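You operate a simulated robot arm through the tools that you are given. There is no shell and no other tool.

The job below is to be done with a simulated robot arm. You get a single attempt, and the scene is never put back.

JOB
Take out the bandage roll expiring first, stow the tape and close up.
Fine: the roll goes on the counter, the tape box in its well; shut the lid, then both catches.

Only the result counts: the job must be done as asked and must still hold three seconds after the hand-in. Knocking over, shifting, dropping, spilling or breaking anything else fails it. Lids that push on must go on centred and level and be pressed home; caps that screw on are set level and turned clockwise until they are tight.

ROBOT AND FRAMES
A 7-joint arm with a two-finger parallel gripper, fixed in place. Base frame: the origin is on the floor under the middle of its stand, x ahead of it, y to its left, z up. Readings come in m, rad, newtons and seconds.
With the tool pointing down near the work surface it reaches from about 0.5 to 0.96 m from the base axis. Its first joint turns from -2.897 to 2.897 rad. Payload 3.91 kg.
The tool frame sits at the grasp point between the pads (the TCP): z along the fingers, y along the line on which they close. The tips reach 0.03 m beyond it. The gripper opens to 0.11 m. The fingers are 0.02 m wide and 0.01 m thick; the gripper's body (0.048 by 0.112 m) begins 0.055 m behind the TCP.
Orientation is that of the tool frame in the base frame, as a unit quaternion [w, x, y, z]. With the fingers straight down and closing along the base's y, the tool's x points along the base's -x, its y along +y and its z along -z.

CONTROLS
- The arm moves only by the tool step_arm. Its argument "increments" is a list that holds one entry, the list of rows, each a list of 7 numbers: the shift along the tool's x, y, z in units of 150 mm (1.0 is 150 mm), then the turn, a rotation vector about the tool's x, y, z in units of 180 degrees (1.0 is 180 degrees), then the finger opening in m, from 0 to 0.11. In form: [[[dx, dy, dz, wx, wy, wz, claw], ...]]. A call has 1 to 20 rows; each row is the pose to reach, as a shift and turn from the pose commanded when the call began, along the tool's axes at that moment. A call with a number of a shift or a turn outside -1 to 1 is refused whole. Each row takes 0.2 s and may step no farther than 0.05 m and 0.15 rad from the row before; otherwise, or with a gripper value out of range, the whole call is refused. Where a pose cannot be reached the arm comes as near as it can. A force on the tool above 90 N (or 10 N above the force at the start of the call, whichever is more), or a blocked arm, ends the call early, and 0.2 s more pass. The fingers move at their own pace (about 0.072 m/s each) and stop on an object; they squeeze with about 34 N. The grip force told is the motor's: it shows also when the fingers shut on nothing. Time passes only in rows, and 0.2 s behind the last, so rows that repeat a pose let the fingers close. It gives the time, the measured TCP pose, the force on the tool (base axes), the opening and the grip force at its end, in the units of the frame above (readings bear some noise), with the torque about the TCP (base axes, N m) and any sound that the robot's microphone picked up.
- Cameras (640 x 400 px; columns grow to the right, rows downward): "scene" is fixed at [0.2223, 0.6503, 1.4731]; the picture's right is [-0.85, -0.52, 0.00], its down [-0.35, 0.56, -0.75] and it looks along [0.39, -0.64, -0.66] (base axes); focal length 293 px, centre (320, 200). "wrist" rides on the gripper at [0.072, 0.017, -0.103] in the tool frame; the picture's right is [-0.23, 0.97, 0.00], its down [-0.76, -0.18, -0.62] and it looks along [-0.61, -0.14, 0.78] (tool axes); focal length 222 px, centre (320, 200). There is no depth. A picture from a camera that has moved, and an enlarged one, comes with that camera's place and axes in the base frame and with its lens.
- snapshot(camera): a new picture of that camera. No time passes.
- slide_trunk(by): slides the trunk up (or, below 0, down) by that many m; the arm rides with it, the base frame stays. It gives what a move gives, with no picture.
- inspect(camera, box): a new picture of the part [left, top, right, bottom] of that camera's present view, enlarged. No time passes.
- close_job(): hands the job in; it is judged then, once.

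Places have to be worked out from the pictures, the camera data and where the tool is seen. Open the gripper and draw the arm clear of the work before you hand the job in, unless the task says otherwise.

The tools are called after "Call:" as name(argument=value, ...) on one line, values as JSON. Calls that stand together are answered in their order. step_arm: Moves the arm, as the interface text tells. Its arguments: {"type":"object","properties":{"increments":{"type":"array"}},"required":["increments"]} The other tools are called the same way: slide_trunk (by) moves the trunk up or down; snapshot (camera) takes a picture; inspect (camera, box) takes an enlarged picture of a part of a camera's view; close_job () hands the job in.

At the start:

```text
time: 0.0
tool_pos: [0.2929, 0.2828, 1.2758]
ee_rot: [0.0, 0.0, 1.0, 0.0]
contact_force: [-0.6, -0.3, -0.1]
moment: [-0.01, 0.01, 0.0]
finger_gap: 0.1099
gripper_force: 0.0
trunk travel left (down, up): [-0.6, 0.082]
```

scene: 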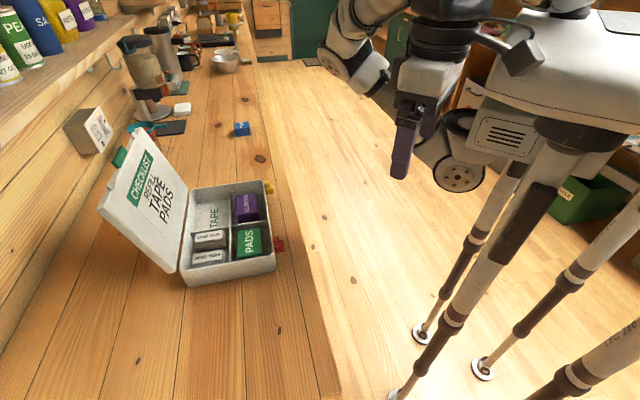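
wrist: 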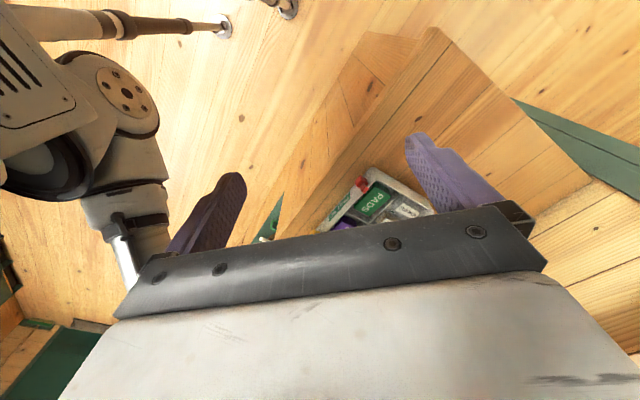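

The scene shows an open first-aid kit with bandage rolls, tape and pads in wells. I'll take enlarged views of the kit and its surroundings to read the labels and find the tape box and the catches.

Call:
inspect(camera="scene", box=[90, 130, 290, 290])

Call:
inspect(camera="scene", box=[180, 180, 290, 290])

Call:
inspect(camera="scene", box=[100, 0, 300, 160])

```text
2.50 times, centred on (190, 210) of scene
camera zoom: at [0.2223, 0.6503, 1.4731], right [-0.85, -0.52, 0.0], down [-0.35, 0.56, -0.75], along [0.39, -0.64, -0.66], focal length 732 px, centre (645, 175)
```

zoom: 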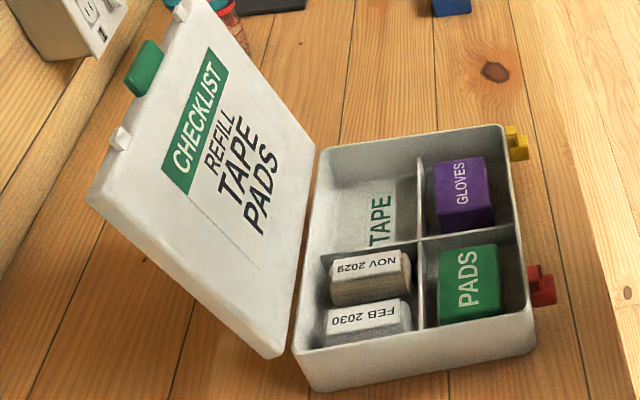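

```text
3.64 times, centred on (235, 235) of scene
camera zoom: at [0.2223, 0.6503, 1.4731], right [-0.85, -0.52, 0.0], down [-0.35, 0.56, -0.75], along [0.39, -0.64, -0.66], focal length 1065 px, centre (629, 73)
```

zoom: 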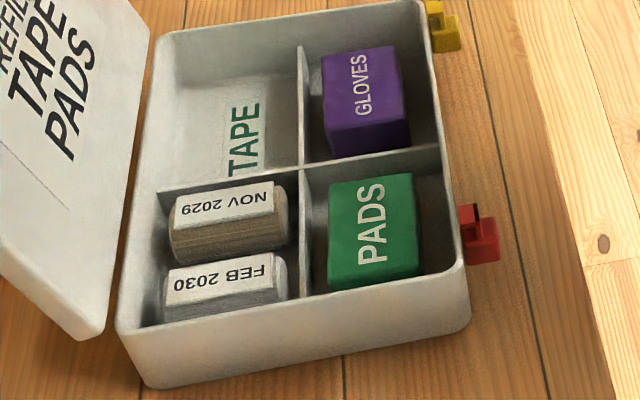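

```text
2.50 times, centred on (200, 80) of scene
camera zoom: at [0.2223, 0.6503, 1.4731], right [-0.85, -0.52, 0.0], down [-0.35, 0.56, -0.75], along [0.39, -0.64, -0.66], focal length 732 px, centre (620, 500)
```

zoom: 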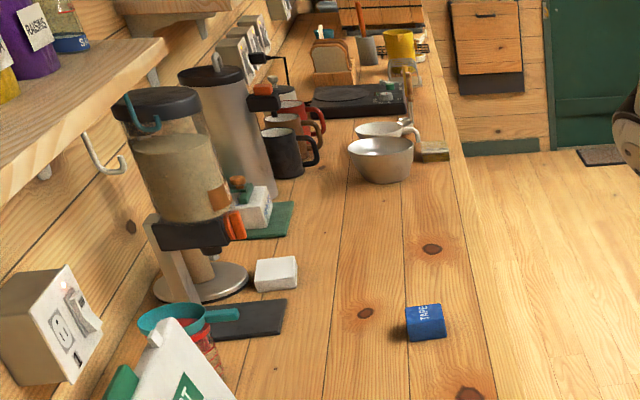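

The rolls read NOV 2029 and FEB 2030, so NOV 2029 comes out. The blue tape box is on the counter beyond the kit, and a rough triangulation puts the kit near (0.65, 0.35) with its rim around z 0.94. I'll move above the robot side of the kit for a closer wrist view.

Call:
step_arm(increments=[[[-0.25, 0.11, 0.125, 0, 0, 0, 0.11], [-0.5, 0.22, 0.25, 0, 0, 0, 0.11], [-0.75, 0.33, 0.375, 0, 0, 0, 0.11], [-1.0, 0.44, 0.5, 0, 0, 0, 0.11]]])

```text
time: 1.0
tool_pos: [0.4458, 0.3532, 1.2025]
ee_rot: [0.0, 0.0, 1.0, -0.001]
contact_force: [0.7, -0.5, 0.4]
moment: [0.01, 0.01, 0.01]
finger_gap: 0.1102
gripper_force: 0.1
trunk travel left (down, up): [-0.6, 0.082]
```

The move went as commanded, so I'll take the wrist view and a scene view.

Call:
snapshot(camera="wrist")

Call:
snapshot(camera="scene")

```text
taken
camera wrist: at [0.3727, 0.3698, 1.3067], right [0.23, 0.97, 0.0], down [0.76, -0.18, 0.62], along [0.61, -0.14, -0.78], focal length 222 px, centre (320, 200)
```

wrist: 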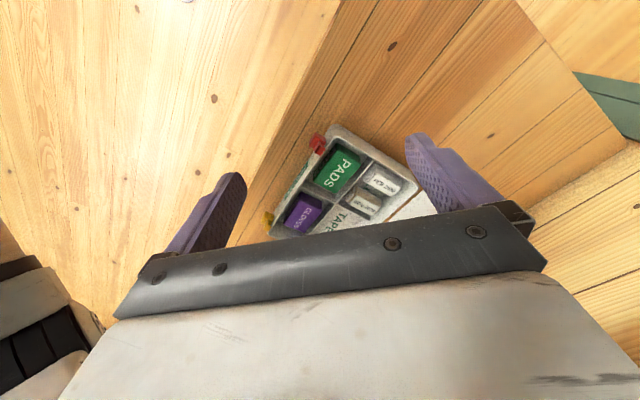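

```text
taken
```

scene: 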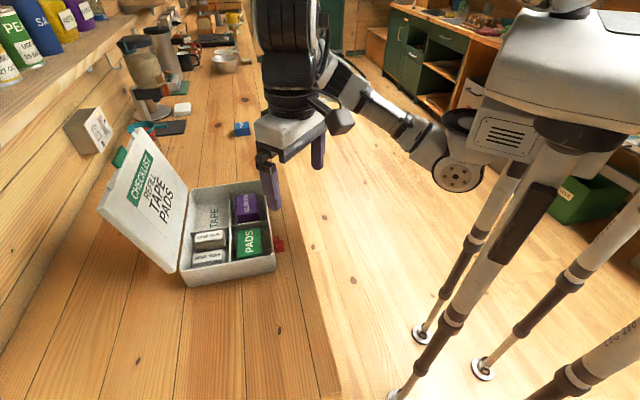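

The counter runs at about 45° to the base frame. I'll zoom the wrist camera on the kit and the scene camera on the tape box to triangulate them.

Call:
inspect(camera="wrist", box=[250, 115, 430, 245])

Call:
inspect(camera="scene", box=[215, 105, 271, 140])

Call:
inspect(camera="scene", box=[170, 170, 298, 250])

Call:
inspect(camera="scene", box=[170, 215, 298, 295])

Call:
inspect(camera="scene", box=[80, 130, 208, 210])

```text
3.08 times, centred on (340, 180) of wrist
camera zoom: at [0.3727, 0.3698, 1.3067], right [0.23, 0.97, 0.0], down [0.76, -0.18, 0.62], along [0.61, -0.14, -0.78], focal length 684 px, centre (258, 262)
```

zoom: 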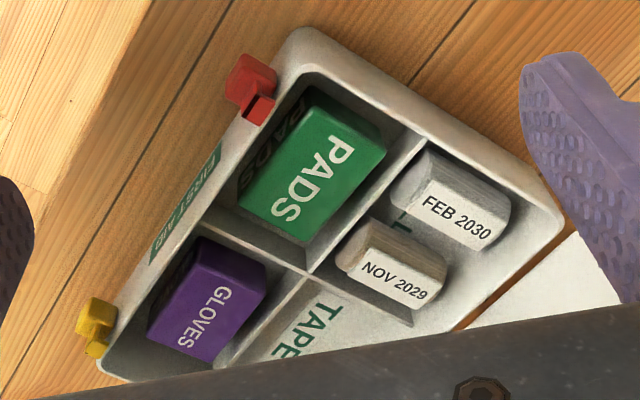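

```text
11.43 times, centred on (243, 122) of scene
camera zoom: at [0.2223, 0.6503, 1.4731], right [-0.85, -0.52, 0.0], down [-0.35, 0.56, -0.75], along [0.39, -0.64, -0.66], focal length 3347 px, centre (1200, 1086)
```

zoom: 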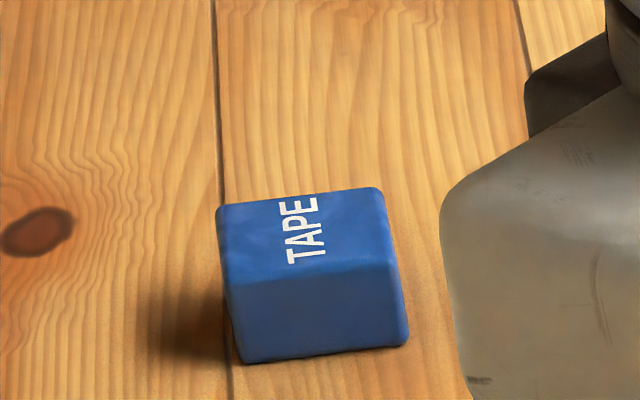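

```text
5.00 times, centred on (234, 210) of scene
camera zoom: at [0.2223, 0.6503, 1.4731], right [-0.85, -0.52, 0.0], down [-0.35, 0.56, -0.75], along [0.39, -0.64, -0.66], focal length 1464 px, centre (750, 150)
```

zoom: 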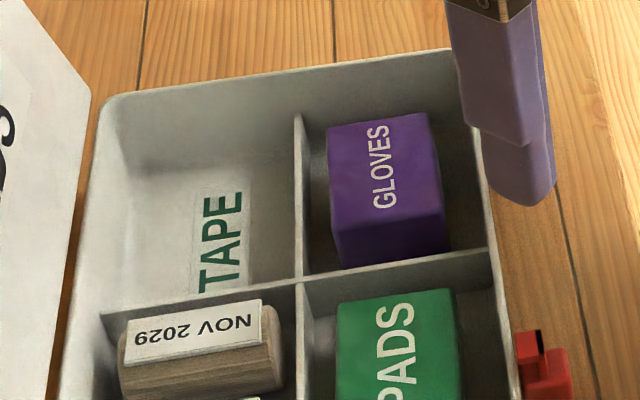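

```text
5.00 times, centred on (234, 255) of scene
camera zoom: at [0.2223, 0.6503, 1.4731], right [-0.85, -0.52, 0.0], down [-0.35, 0.56, -0.75], along [0.39, -0.64, -0.66], focal length 1464 px, centre (750, -75)
```

zoom: 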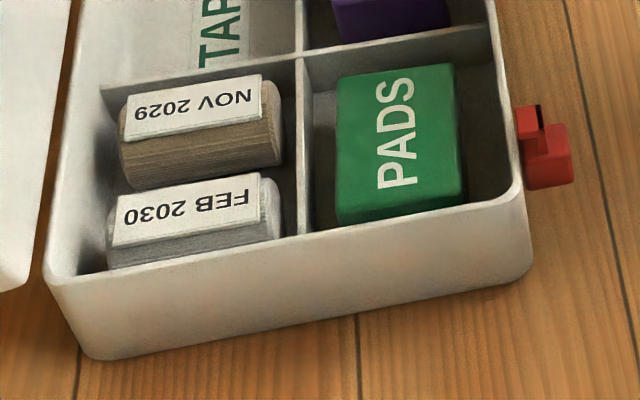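

```text
5.00 times, centred on (144, 170) of scene
camera zoom: at [0.2223, 0.6503, 1.4731], right [-0.85, -0.52, 0.0], down [-0.35, 0.56, -0.75], along [0.39, -0.64, -0.66], focal length 1464 px, centre (1200, 350)
```

zoom: 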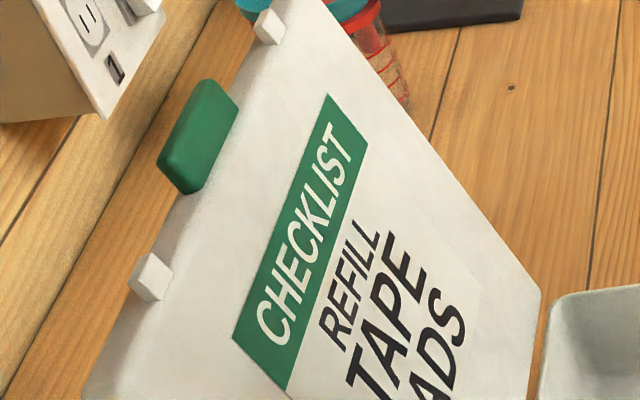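

Triangulation puts the PADS box top at about (0.60, 0.35, 0.94), the counter at z≈0.88 and the kit at roughly 0.30 x 0.21 m, yawed about 45°. I'll go over the front edge of the kit with the tool turned to line up with it, for a closer look.

Call:
step_arm(increments=[[[-0.167, -0.1, 0.1, 0, 0, -0.0435, 0.11], [-0.333, -0.2, 0.2, 0, 0, -0.087, 0.11], [-0.5, -0.31, 0.3, 0, 0, -0.1305, 0.11], [-0.667, -0.41, 0.4, 0, 0, -0.174, 0.11], [-0.833, -0.51, 0.5, 0, 0, -0.2175, 0.11], [-1.0, -0.62, 0.6, 0, 0, -0.261, 0.11]]])

Call:
snapshot(camera="wrist")

```text
time: 2.4
tool_pos: [0.5935, 0.2561, 1.1092]
ee_rot: [0.0, -0.399, 0.917, 0.0]
contact_force: [0.0, -1.2, 0.3]
moment: [-0.01, 0.02, 0.02]
finger_gap: 0.11
gripper_force: 0.0
trunk travel left (down, up): [-0.6, 0.082]
```

```text
taken
camera wrist: at [0.5323, 0.2149, 1.2139], right [-0.56, 0.83, 0.0], down [0.65, 0.44, 0.62], along [0.52, 0.35, -0.78], focal length 222 px, centre (320, 200)
```

wrist: 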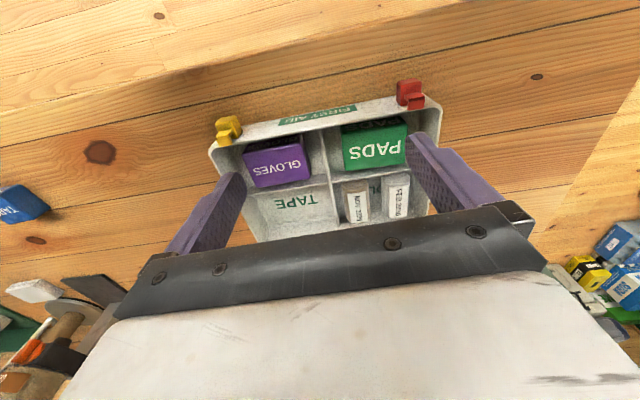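

The kit is in view and well aligned with the tool's closing axis, and the tape box shows at the left. I'll zoom in on the wells, the catches and the tape box.

Call:
inspect(camera="wrist", box=[200, 70, 456, 230])

Call:
inspect(camera="wrist", box=[325, 130, 437, 230])

Call:
inspect(camera="wrist", box=[380, 65, 444, 115])

Call:
inspect(camera="wrist", box=[200, 100, 264, 150])

Call:
inspect(camera="wrist", box=[0, 160, 96, 235])

```text
2.50 times, centred on (328, 150) of wrist
camera zoom: at [0.5323, 0.2149, 1.2139], right [-0.56, 0.83, 0.0], down [0.65, 0.44, 0.62], along [0.52, 0.35, -0.78], focal length 555 px, centre (300, 325)
```

zoom: 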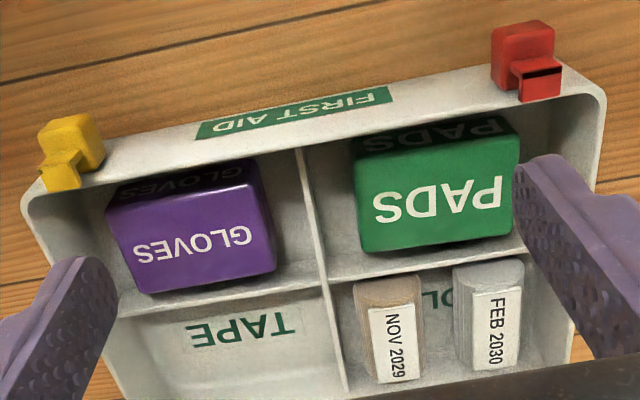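

```text
4.00 times, centred on (381, 180) of wrist
camera zoom: at [0.5323, 0.2149, 1.2139], right [-0.56, 0.83, 0.0], down [0.65, 0.44, 0.62], along [0.52, 0.35, -0.78], focal length 888 px, centre (76, 280)
```

zoom: 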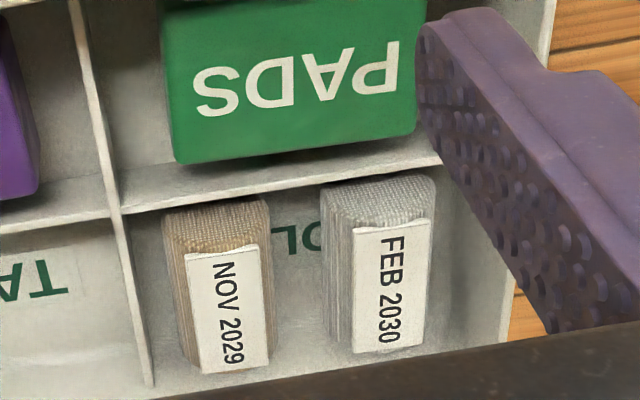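

```text
8.00 times, centred on (412, 90) of wrist
camera zoom: at [0.5323, 0.2149, 1.2139], right [-0.56, 0.83, 0.0], down [0.65, 0.44, 0.62], along [0.52, 0.35, -0.78], focal length 1777 px, centre (-416, 1080)
```

zoom: 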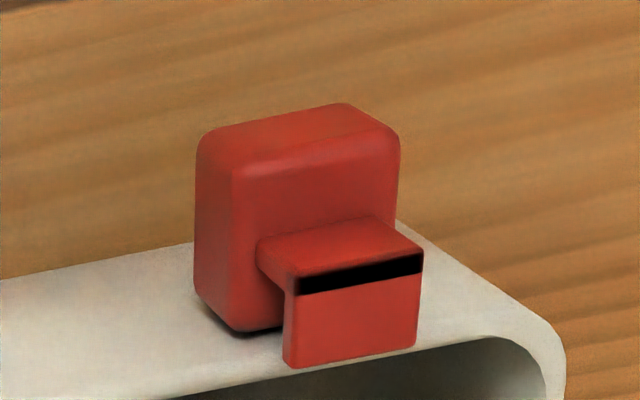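

```text
8.00 times, centred on (232, 125) of wrist
camera zoom: at [0.5323, 0.2149, 1.2139], right [-0.56, 0.83, 0.0], down [0.65, 0.44, 0.62], along [0.52, 0.35, -0.78], focal length 1777 px, centre (1024, 800)
```

zoom: 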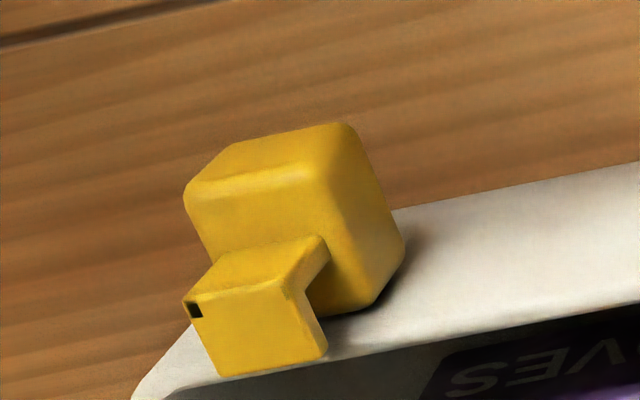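

```text
5.33 times, centred on (48, 198) of wrist
camera zoom: at [0.5323, 0.2149, 1.2139], right [-0.56, 0.83, 0.0], down [0.65, 0.44, 0.62], along [0.52, 0.35, -0.78], focal length 1185 px, centre (1771, 213)
```

zoom: 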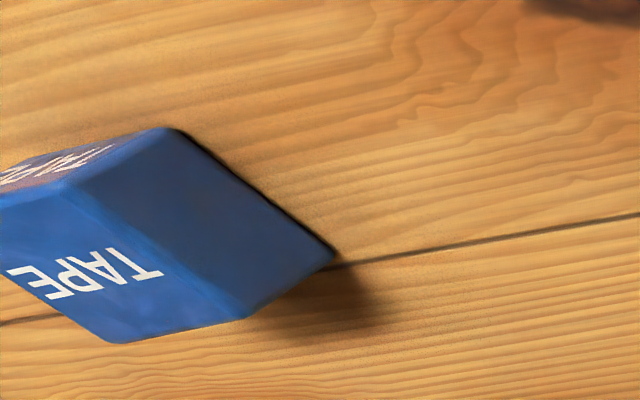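

I need to understand the catches, so I'll zoom the scene camera on both of them and on the nubs on the lid.

Call:
inspect(camera="scene", box=[264, 230, 296, 255])

Call:
inspect(camera="scene", box=[250, 172, 282, 197])

Call:
inspect(camera="scene", box=[96, 125, 160, 200])

Call:
snapshot(camera="scene")

```text
16.00 times, centred on (280, 242) of scene
camera zoom: at [0.2223, 0.6503, 1.4731], right [-0.85, -0.52, 0.0], down [-0.35, 0.56, -0.75], along [0.39, -0.64, -0.66], focal length 4686 px, centre (960, -480)
```

zoom: 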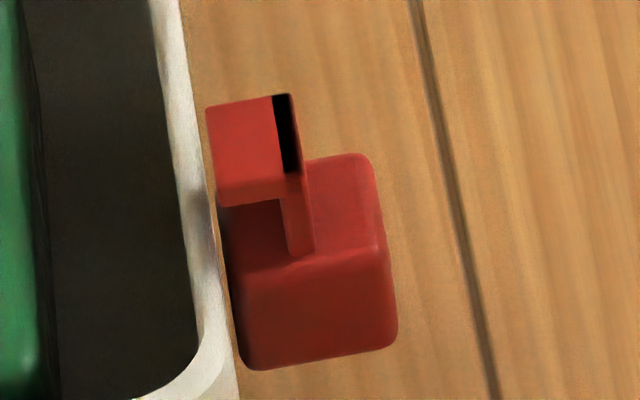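

```text
16.00 times, centred on (266, 184) of scene
camera zoom: at [0.2223, 0.6503, 1.4731], right [-0.85, -0.52, 0.0], down [-0.35, 0.56, -0.75], along [0.39, -0.64, -0.66], focal length 4686 px, centre (1184, 448)
```

zoom: 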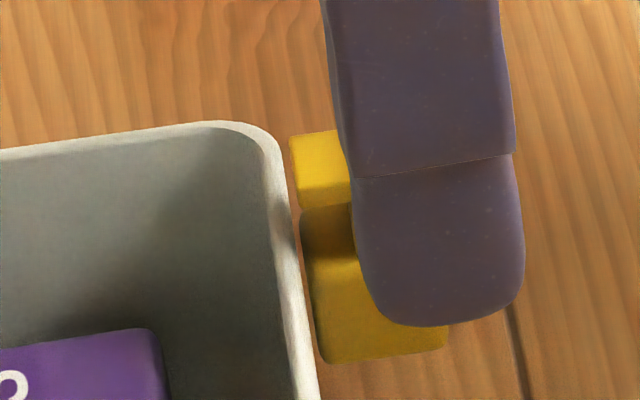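

```text
5.33 times, centred on (128, 162) of scene
camera zoom: at [0.2223, 0.6503, 1.4731], right [-0.85, -0.52, 0.0], down [-0.35, 0.56, -0.75], along [0.39, -0.64, -0.66], focal length 1562 px, centre (1344, 400)
```

zoom: 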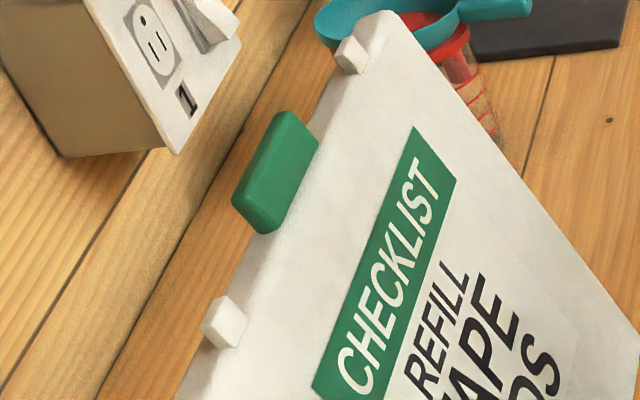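

```text
taken
```

scene: 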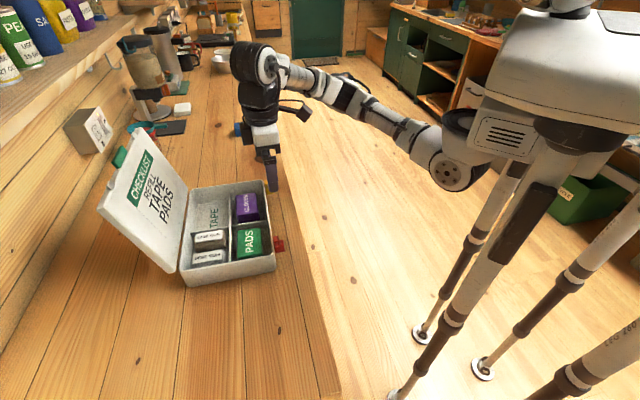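

Combining both cameras: counter z≈0.89, dividers≈0.933, roll tops≈0.947, kit axes at ±45°, and the NOV roll centred near (0.69, 0.39). The tape box is near (1.05, -0.10) and about 5.7 x 5.7 x 3.4 cm. I'll move above the NOV roll, staying well clear, and look again.

Call:
step_arm(increments=[[[-0.24, 0.04, 0.085, 0, 0, 0.003, 0.11], [-0.48, 0.08, 0.17, 0, 0, 0.006, 0.11], [-0.72, 0.12, 0.255, 0, 0, 0.009, 0.11], [-0.967, 0.16, 0.34, 0, 0, 0.011, 0.11], [-0.967, 0.16, 0.34, 0, 0, 0.011, 0.065]]])

Call:
snapshot(camera="wrist")

Call:
snapshot(camera="scene")

```text
time: 3.6
tool_pos: [0.6762, 0.3798, 1.0583]
ee_rot: [0.0, -0.382, 0.924, -0.001]
contact_force: [0.4, -0.1, 0.0]
moment: [-0.03, 0.01, 0.0]
finger_gap: 0.0649
gripper_force: 0.1
trunk travel left (down, up): [-0.6, 0.082]
```

```text
taken
camera wrist: at [0.6137, 0.3408, 1.1633], right [-0.53, 0.85, 0.0], down [0.66, 0.41, 0.62], along [0.53, 0.33, -0.78], focal length 222 px, centre (320, 200)
```

wrist: 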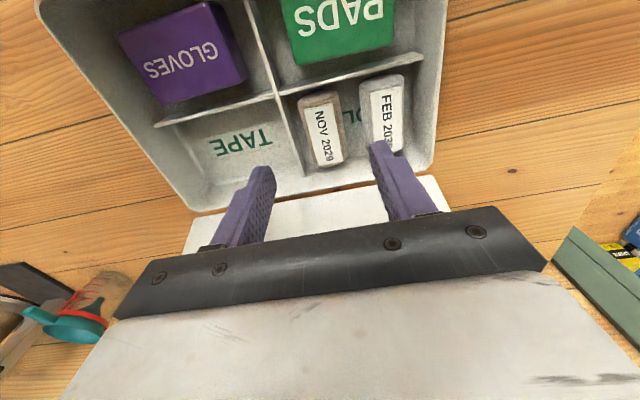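

```text
taken
```

scene: 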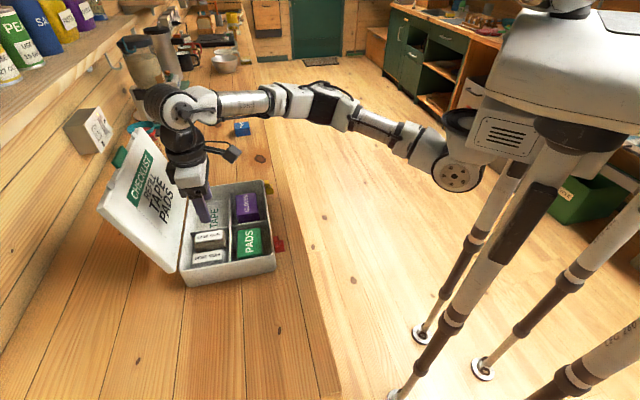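

The tool is now aligned with the kit, and I'll zoom in on the roll for exact positioning.

Call:
inspect(camera="wrist", box=[230, 40, 454, 220])

Call:
inspect(camera="scene", box=[180, 210, 244, 260])

```text
2.22 times, centred on (342, 130) of wrist
camera zoom: at [0.6137, 0.3408, 1.1633], right [-0.53, 0.85, 0.0], down [0.66, 0.41, 0.62], along [0.53, 0.33, -0.78], focal length 494 px, centre (271, 356)
```

zoom: 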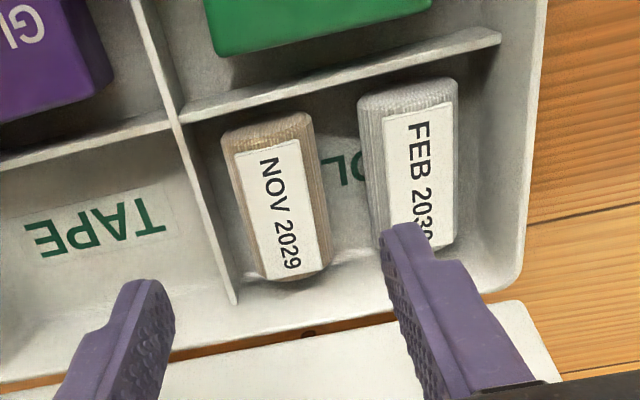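

```text
8.00 times, centred on (212, 235) of scene
camera zoom: at [0.2223, 0.6503, 1.4731], right [-0.85, -0.52, 0.0], down [-0.35, 0.56, -0.75], along [0.39, -0.64, -0.66], focal length 2343 px, centre (1184, -80)
```

zoom: 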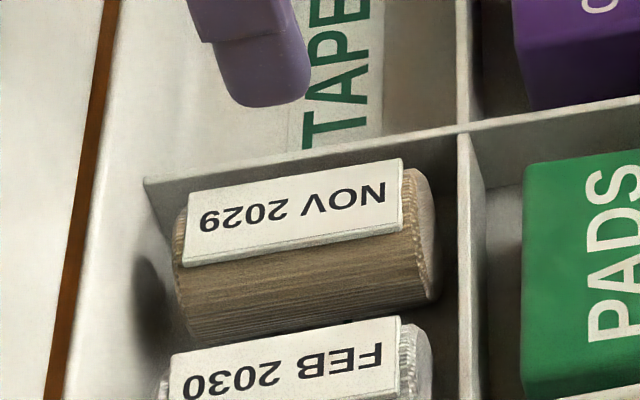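

From this view the roll is about 38 mm in diameter, with its centre 14 mm further toward the wall and laterally about 0.5 mm off the TCP. The gaps are about 14 mm on the divider side and 25 mm on the FEB side. I'll set the opening to about 48 mm, shift over it and come down to just above the roll to check alignment.

Call:
step_arm(increments=[[[-0.097, 0.02, 0.0, 0, 0, 0, 0.0475], [-0.097, 0.02, 0.167, 0, 0, 0, 0.0475], [-0.097, 0.02, 0.333, 0, 0, 0, 0.0475], [-0.097, 0.02, 0.5, 0, 0, 0, 0.0475], [-0.097, 0.02, 0.5, 0, 0, 0, 0.0475]]])

Call:
snapshot(camera="wrist")

Call:
inspect(camera="wrist", box=[230, 40, 454, 220])

Call:
inspect(camera="scene", box=[160, 160, 288, 260])

```text
time: 4.8
tool_pos: [0.6824, 0.3918, 0.9855]
ee_rot: [-0.001, -0.382, 0.924, 0.0]
contact_force: [0.6, -0.1, 0.0]
moment: [-0.01, -0.02, 0.02]
finger_gap: 0.0477
gripper_force: 0.0
trunk travel left (down, up): [-0.6, 0.082]
```

```text
taken
camera wrist: at [0.6191, 0.3531, 1.0902], right [-0.53, 0.85, 0.0], down [0.66, 0.41, 0.62], along [0.53, 0.33, -0.78], focal length 222 px, centre (320, 200)
```

wrist: 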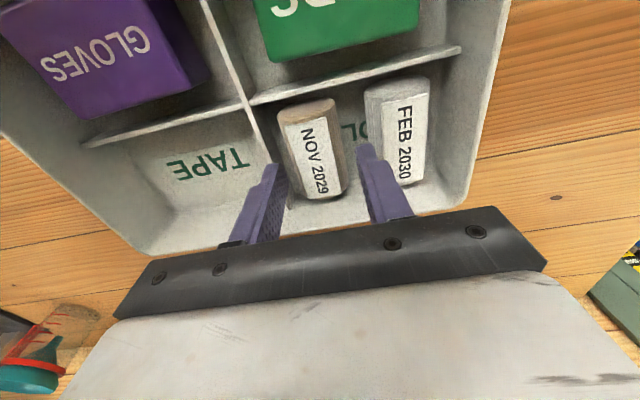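

```text
2.22 times, centred on (342, 130) of wrist
camera zoom: at [0.6191, 0.3531, 1.0902], right [-0.53, 0.85, 0.0], down [0.66, 0.41, 0.62], along [0.53, 0.33, -0.78], focal length 494 px, centre (271, 356)
```

zoom: 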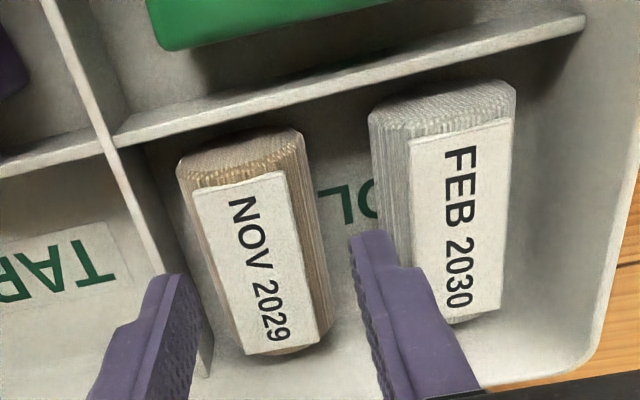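

```text
4.00 times, centred on (224, 210) of scene
camera zoom: at [0.2223, 0.6503, 1.4731], right [-0.85, -0.52, 0.0], down [-0.35, 0.56, -0.75], along [0.39, -0.64, -0.66], focal length 1172 px, centre (704, 160)
```

zoom: 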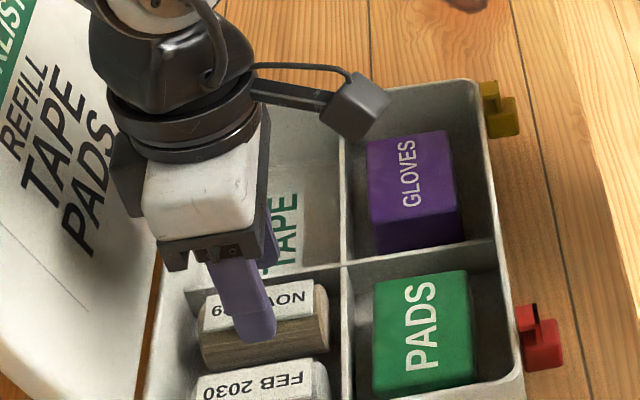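

The roll is about 4 mm to the divider side of the TCP, with its top at z≈0.947. I'll shift 2.5 mm that way and descend so the tips end about 12 mm below the roll's axis.

Call:
step_arm(increments=[[[-0.01, -0.0165, 0.03, 0, 0, 0, 0.0475], [-0.01, -0.0165, 0.1, 0, 0, 0, 0.0475], [-0.01, -0.0165, 0.17, 0, 0, 0, 0.0475], [-0.01, -0.0165, 0.23, 0, 0, 0, 0.0475], [-0.01, -0.0165, 0.28, 0, 0, 0, 0.0475]]])

Call:
inspect(camera="wrist", box=[230, 40, 454, 220])

Call:
inspect(camera="scene", box=[160, 190, 256, 265])

```text
time: 6.0
tool_pos: [0.6839, 0.3913, 0.9434]
ee_rot: [0.0, -0.383, 0.924, 0.0]
contact_force: [-0.1, 0.5, -0.6]
moment: [0.02, -0.01, 0.01]
finger_gap: 0.0476
gripper_force: 0.0
trunk travel left (down, up): [-0.6, 0.082]
```

```text
2.22 times, centred on (342, 130) of wrist
camera zoom: at [0.6214, 0.3523, 1.0466], right [-0.53, 0.85, 0.0], down [0.66, 0.41, 0.62], along [0.53, 0.33, -0.78], focal length 494 px, centre (271, 356)
```

zoom: 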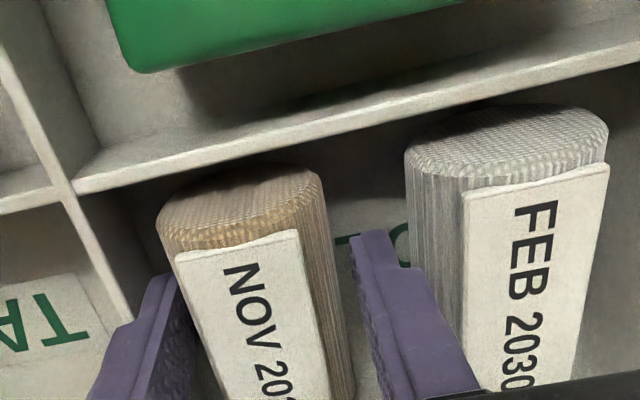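

```text
5.33 times, centred on (208, 228) of scene
camera zoom: at [0.2223, 0.6503, 1.4731], right [-0.85, -0.52, 0.0], down [-0.35, 0.56, -0.75], along [0.39, -0.64, -0.66], focal length 1562 px, centre (917, 53)
```

zoom: 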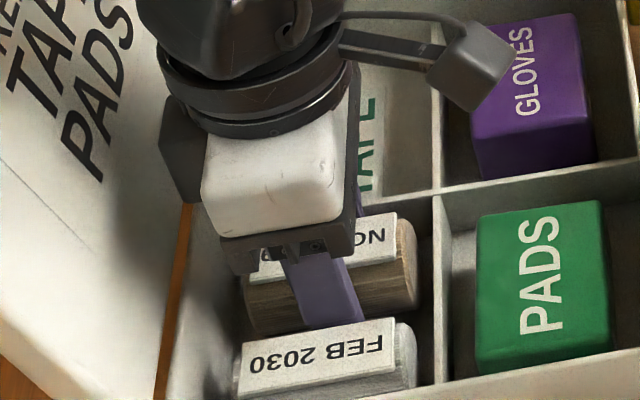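

The fingers straddle the NOV roll without contact, so I'll close on it.

Call:
step_arm(increments=[[[0, 0, 0, 0, 0, 0, 0.03], [0, 0, 0, 0, 0, 0, 0.02], [0, 0, 0, 0, 0, 0, 0.02]]])

```text
time: 6.8
tool_pos: [0.6842, 0.3918, 0.942]
ee_rot: [0.0, -0.384, 0.924, -0.001]
contact_force: [0.6, 0.4, -0.1]
moment: [-0.02, 0.02, 0.0]
finger_gap: 0.0408
gripper_force: 34.3
trunk travel left (down, up): [-0.6, 0.082]
```

The roll is gripped at 41 mm with 34 N. I'll lift it straight up.

Call:
step_arm(increments=[[[0, 0, -0.1, 0, 0, 0, 0.02], [0, 0, -0.25, 0, 0, 0, 0.02], [0, 0, -0.5, 0, 0, 0, 0.02], [0, 0, -0.75, 0, 0, 0, 0.02], [0, 0, -0.9, 0, 0, 0, 0.02]]])

Call:
snapshot(camera="wrist")

Call:
inspect(camera="scene", box=[90, 110, 298, 270])

```text
time: 8.0
tool_pos: [0.6852, 0.3895, 1.0792]
ee_rot: [0.0, -0.383, 0.924, 0.0]
contact_force: [0.7, 0.0, 0.4]
moment: [-0.01, -0.01, -0.03]
finger_gap: 0.0406
gripper_force: 34.2
trunk travel left (down, up): [-0.6, 0.082]
```

```text
taken
camera wrist: at [0.6223, 0.3508, 1.1837], right [-0.53, 0.85, 0.0], down [0.66, 0.41, 0.62], along [0.53, 0.33, -0.78], focal length 222 px, centre (320, 200)
```

wrist: 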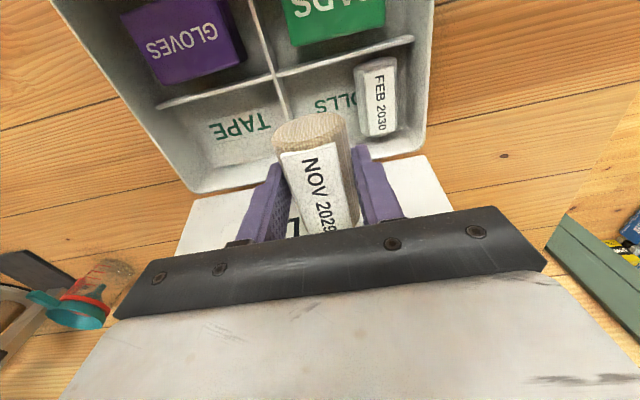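

```text
2.50 times, centred on (194, 190) of scene
camera zoom: at [0.2223, 0.6503, 1.4731], right [-0.85, -0.52, 0.0], down [-0.35, 0.56, -0.75], along [0.39, -0.64, -0.66], focal length 732 px, centre (635, 225)
```

zoom: 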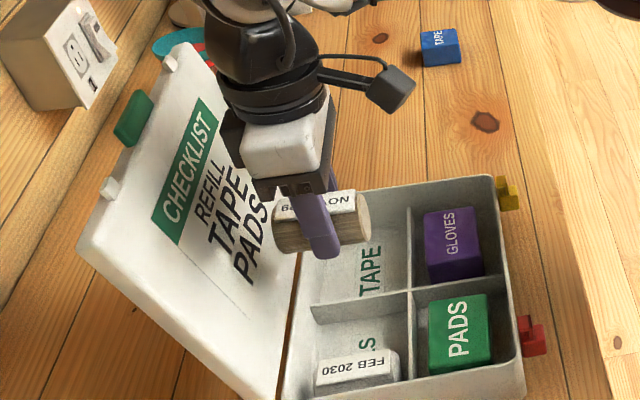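

The NOV roll is out and firmly held. I'll carry it along the counter on the near (+y) side of the kit, to about (0.49, 0.55), where the counter is empty.

Call:
step_arm(increments=[[[0.017, 0.21, 0, 0, 0, 0, 0.02], [0.035, 0.42, 0, 0, 0, 0, 0.02], [0.052, 0.63, 0, 0, 0, 0, 0.02], [0.07, 0.84, 0, 0, 0, 0, 0.02]]])

Call:
step_arm(increments=[[[0.012, 0.2, 0.12, 0, 0, 0, 0.02], [0.024, 0.4, 0.28, 0, 0, 0, 0.02], [0.036, 0.6, 0.45, 0, 0, 0, 0.02], [0.048, 0.75, 0.62, 0, 0, 0, 0.02], [0.06, 0.84, 0.78, 0, 0, 0, 0.02], [0.07, 0.84, 0.87, 0, 0, 0, 0.02], [0.07, 0.84, 0.87, 0, 0, 0, 0.02]]])

Call:
inspect(camera="scene", box=[130, 240, 322, 390])

Call:
snapshot(camera="wrist")

```text
time: 9.0
tool_pos: [0.5878, 0.4723, 1.0844]
ee_rot: [0.0, -0.383, 0.924, 0.001]
contact_force: [0.8, 0.0, -0.2]
moment: [0.05, 0.01, 0.01]
finger_gap: 0.0406
gripper_force: 33.9
trunk travel left (down, up): [-0.6, 0.082]
```

```text
time: 10.6
tool_pos: [0.4927, 0.557, 0.9481]
ee_rot: [0.0, -0.383, 0.924, 0.0]
contact_force: [-0.7, 0.7, 0.8]
moment: [0.02, -0.02, 0.01]
finger_gap: 0.0406
gripper_force: 34.0
trunk travel left (down, up): [-0.6, 0.082]
```

```text
2.67 times, centred on (226, 315) of scene
camera zoom: at [0.2223, 0.6503, 1.4731], right [-0.85, -0.52, 0.0], down [-0.35, 0.56, -0.75], along [0.39, -0.64, -0.66], focal length 781 px, centre (571, -107)
```

zoom: 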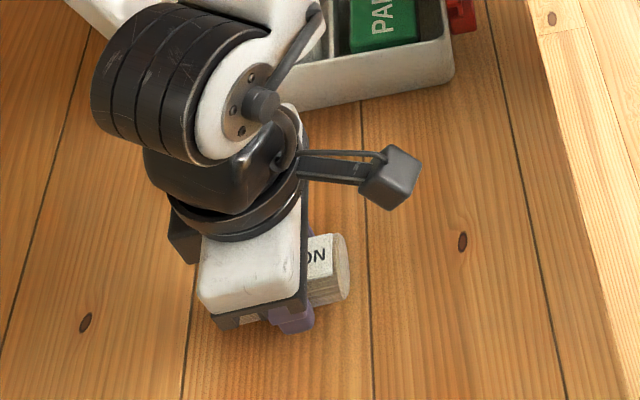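

```text
taken
camera wrist: at [0.4301, 0.5174, 1.0532], right [-0.53, 0.85, 0.0], down [0.66, 0.41, 0.62], along [0.53, 0.33, -0.78], focal length 222 px, centre (320, 200)
```

wrist: 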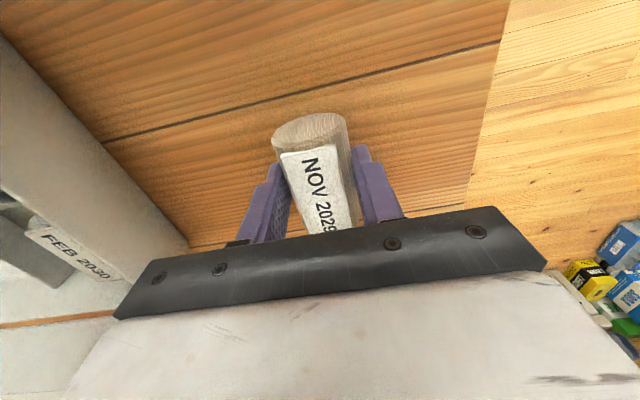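

The roll is above the counter and nothing is near it. The counter appears to end about 12 cm farther on, so I'll come back 4.5 cm toward the kit and lower to just above the surface.

Call:
step_arm(increments=[[[0, -0.15, 0, 0, 0, 0, 0.02], [0, -0.3, 0, 0, 0, 0, 0.02], [0, -0.3, 0.05, 0, 0, 0, 0.02], [0, -0.3, 0.1, 0, 0, 0, 0.02], [0, -0.3, 0.1, 0, 0, 0, 0.02]]])

Call:
inspect(camera="wrist", box=[230, 40, 454, 220])

Call:
inspect(camera="scene", box=[190, 290, 286, 365])

```text
time: 11.8
tool_pos: [0.5226, 0.5232, 0.9374]
ee_rot: [0.002, -0.383, 0.924, 0.001]
contact_force: [4.8, 4.0, 21.5]
moment: [-0.21, 0.18, 0.02]
finger_gap: 0.0406
gripper_force: 33.3
trunk travel left (down, up): [-0.6, 0.082]
```

```text
2.22 times, centred on (342, 130) of wrist
camera zoom: at [0.4597, 0.4841, 1.0401], right [-0.53, 0.85, 0.0], down [0.66, 0.41, 0.63], along [0.53, 0.33, -0.78], focal length 494 px, centre (271, 356)
```

zoom: 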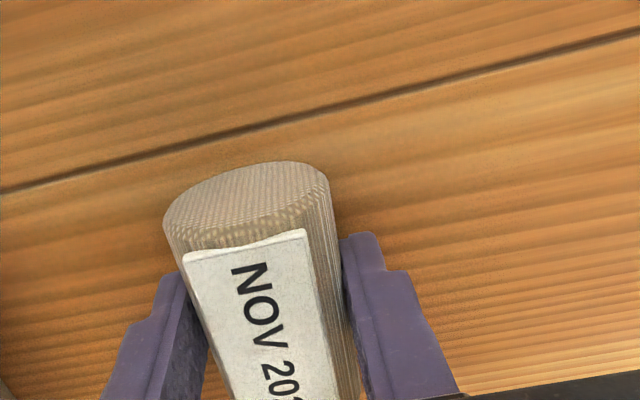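

```text
5.33 times, centred on (238, 328) of scene
camera zoom: at [0.2223, 0.6503, 1.4731], right [-0.85, -0.52, 0.0], down [-0.35, 0.56, -0.75], along [0.39, -0.64, -0.66], focal length 1562 px, centre (757, -480)
```

zoom: 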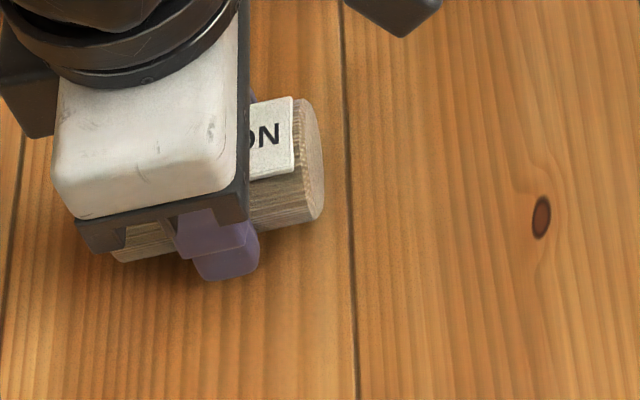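

There's 21 N upward at TCP z 0.937, so the roll has reached the counter a little early, which puts the counter at about 0.90. I'll ease up about 2 mm to take the load off and then open gently in small steps.

Call:
step_arm(increments=[[[0, 0, -0.012, 0, 0, 0, 0.02], [0, 0, -0.012, 0, 0, 0, 0.02]]])

```text
time: 12.4
tool_pos: [0.5233, 0.5234, 0.9366]
ee_rot: [0.001, -0.383, 0.924, 0.001]
contact_force: [4.9, 4.4, 18.2]
moment: [0.14, -0.19, 0.04]
finger_gap: 0.0406
gripper_force: 34.0
trunk travel left (down, up): [-0.6, 0.082]
```

The force is still 18 N, so the arm is fairly compliant here. I'll raise further in small steps.

Call:
step_arm(increments=[[[0, 0, -0.015, 0, 0, 0, 0.02], [0, 0, -0.03, 0, 0, 0, 0.02], [0, 0, -0.03, 0, 0, 0, 0.02]]])

```text
time: 13.2
tool_pos: [0.5228, 0.5228, 0.9379]
ee_rot: [-0.001, -0.383, 0.924, -0.001]
contact_force: [0.0, -0.1, -1.4]
moment: [0.0, 0.02, 0.0]
finger_gap: 0.0409
gripper_force: 34.2
trunk travel left (down, up): [-0.6, 0.082]
```

The force is now zero, so the roll is just clear of or barely touching the counter. I'll lower by 1.5 mm for light contact.

Call:
step_arm(increments=[[[0, 0, 0.01, 0, 0, 0, 0.02], [0, 0, 0.01, 0, 0, 0, 0.02]]])

Call:
inspect(camera="scene", box=[190, 290, 286, 365])

```text
time: 13.8
tool_pos: [0.5233, 0.5229, 0.9359]
ee_rot: [0.0, -0.384, 0.923, 0.0]
contact_force: [0.3, 0.0, -0.1]
moment: [0.01, -0.01, -0.03]
finger_gap: 0.0407
gripper_force: 33.9
trunk travel left (down, up): [-0.6, 0.082]
```

```text
5.33 times, centred on (238, 328) of scene
camera zoom: at [0.2223, 0.6503, 1.4731], right [-0.85, -0.52, 0.0], down [-0.35, 0.56, -0.75], along [0.39, -0.64, -0.66], focal length 1562 px, centre (757, -480)
```

zoom: 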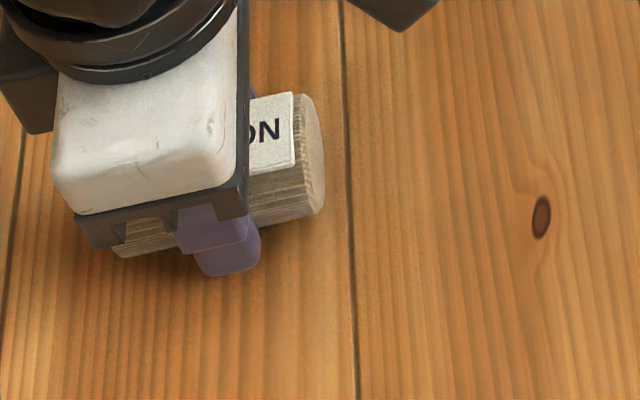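

There's still no contact, so I'll lower another 1.5 mm.

Call:
step_arm(increments=[[[0, 0, 0.01, 0, 0, 0, 0.02], [0, 0, 0.01, 0, 0, 0, 0.02]]])

```text
time: 14.4
tool_pos: [0.5241, 0.5221, 0.9357]
ee_rot: [0.0, -0.383, 0.924, -0.001]
contact_force: [-0.3, 1.6, 2.8]
moment: [0.02, 0.0, -0.02]
finger_gap: 0.0406
gripper_force: 34.0
trunk travel left (down, up): [-0.6, 0.082]
```

Light contact at 2.8 N, so I'll open the fingers gradually.

Call:
step_arm(increments=[[[0, 0, 0, 0, 0, 0, 0.041], [0, 0, 0, 0, 0, 0, 0.042], [0, 0, 0, 0, 0, 0, 0.044], [0, 0, 0, 0, 0, 0, 0.048], [0, 0, 0, 0, 0, 0, 0.055], [0, 0, 0, 0, 0, 0, 0.062], [0, 0, 0, 0, 0, 0, 0.062]]])

Call:
inspect(camera="wrist", box=[230, 40, 454, 220])

Call:
inspect(camera="scene", box=[190, 290, 286, 365])

```text
time: 16.0
tool_pos: [0.5249, 0.5212, 0.9367]
ee_rot: [0.0, -0.383, 0.924, 0.0]
contact_force: [0.4, 0.0, 0.3]
moment: [0.0, 0.0, 0.01]
finger_gap: 0.062
gripper_force: 0.0
trunk travel left (down, up): [-0.6, 0.082]
```

```text
2.22 times, centred on (342, 130) of wrist
camera zoom: at [0.4609, 0.4828, 1.0401], right [-0.53, 0.85, 0.0], down [0.66, 0.41, 0.62], along [0.53, 0.33, -0.78], focal length 494 px, centre (271, 356)
```

zoom: 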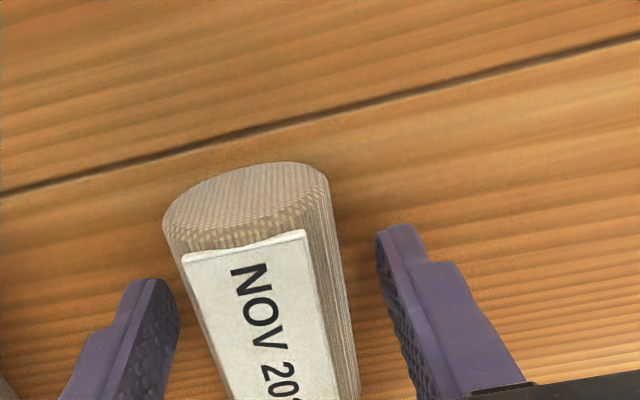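

```text
5.33 times, centred on (238, 328) of scene
camera zoom: at [0.2223, 0.6503, 1.4731], right [-0.85, -0.52, 0.0], down [-0.35, 0.56, -0.75], along [0.39, -0.64, -0.66], focal length 1562 px, centre (757, -480)
```

zoom: 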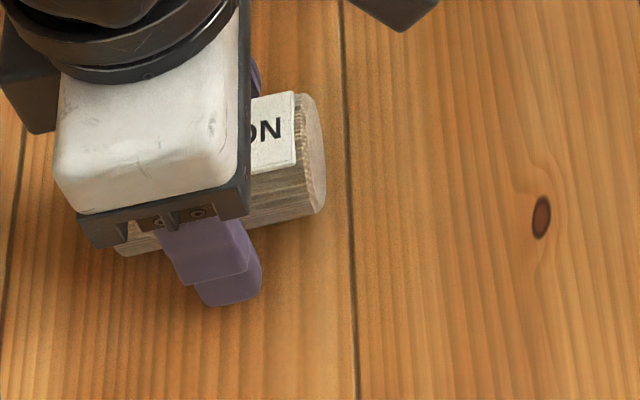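

The roll stays put. I'll raise the arm straight up and check that it isn't rolling.

Call:
step_arm(increments=[[[0, 0, -0.1, 0, 0, 0, 0.07], [0, 0, -0.3, 0, 0, 0, 0.07], [0, 0, -0.6, 0, 0, 0, 0.07], [0, 0, -0.9, 0, 0, 0, 0.07]]])

Call:
inspect(camera="scene", box=[190, 290, 286, 365])

Call:
snapshot(camera="wrist")

```text
time: 17.0
tool_pos: [0.5255, 0.5276, 1.0726]
ee_rot: [0.0, -0.382, 0.924, -0.001]
contact_force: [-0.4, -0.3, 0.3]
moment: [-0.03, 0.0, 0.03]
finger_gap: 0.0698
gripper_force: 0.1
trunk travel left (down, up): [-0.6, 0.082]
```

```text
5.33 times, centred on (238, 328) of scene
camera zoom: at [0.2223, 0.6503, 1.4731], right [-0.85, -0.52, 0.0], down [-0.35, 0.56, -0.75], along [0.39, -0.64, -0.66], focal length 1562 px, centre (757, -480)
```

zoom: 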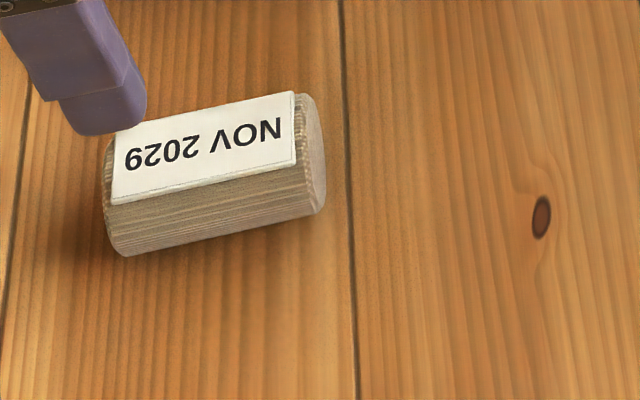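

```text
taken
camera wrist: at [0.4622, 0.488, 1.176], right [-0.53, 0.85, 0.0], down [0.66, 0.41, 0.62], along [0.53, 0.33, -0.78], focal length 222 px, centre (320, 200)
```

wrist: 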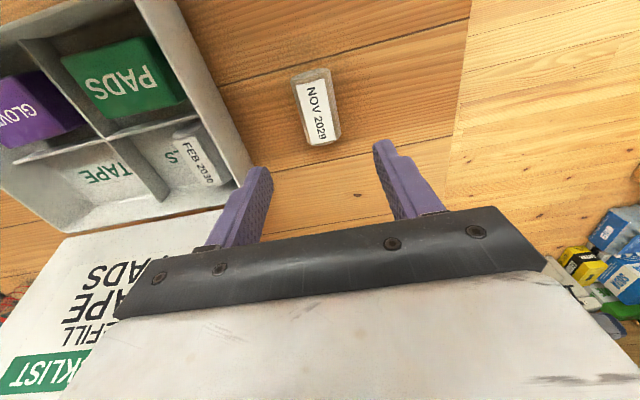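

The roll rests on the counter with its label up and isn't moving. I'll use it to check the wrist camera's height calibration with a zoomed view.

Call:
inspect(camera="wrist", box=[260, 55, 372, 155])

Call:
inspect(camera="wrist", box=[0, 0, 256, 200])

Call:
snapshot(camera="scene")

```text
4.00 times, centred on (316, 105) of wrist
camera zoom: at [0.4622, 0.488, 1.176], right [-0.53, 0.85, 0.0], down [0.66, 0.41, 0.62], along [0.53, 0.33, -0.78], focal length 888 px, centre (336, 580)
```

zoom: 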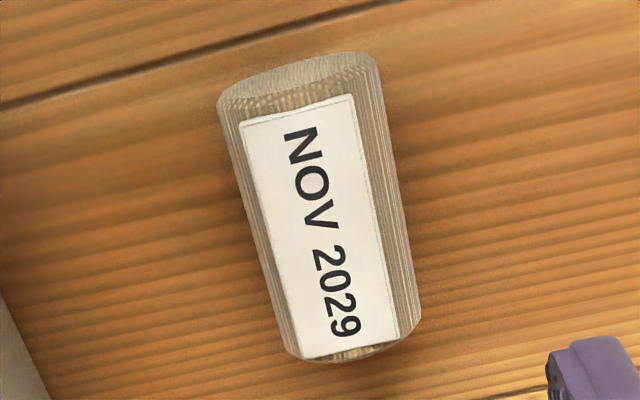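

```text
2.00 times, centred on (128, 100) of wrist
camera zoom: at [0.4622, 0.488, 1.176], right [-0.53, 0.85, 0.0], down [0.66, 0.41, 0.62], along [0.53, 0.33, -0.78], focal length 444 px, centre (704, 400)
```

zoom: 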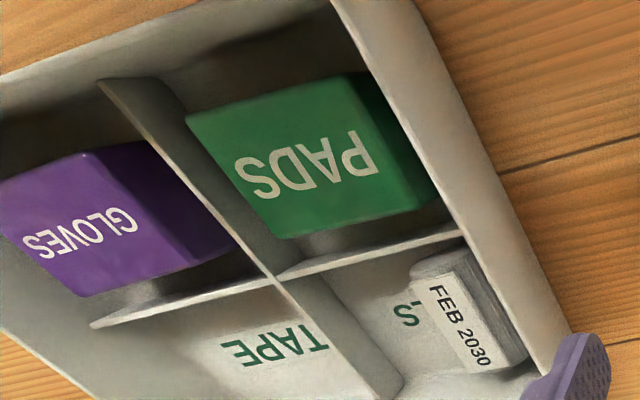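

```text
taken
```

scene: 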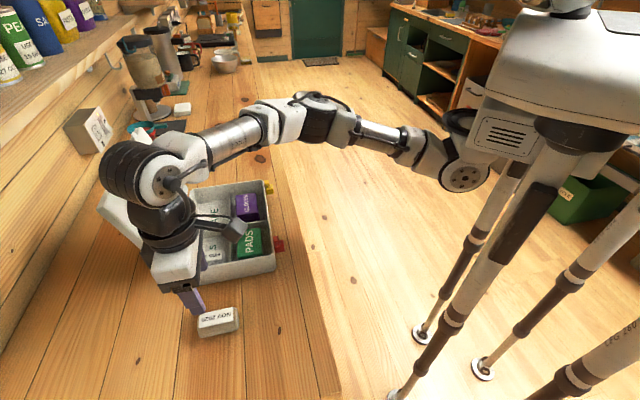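

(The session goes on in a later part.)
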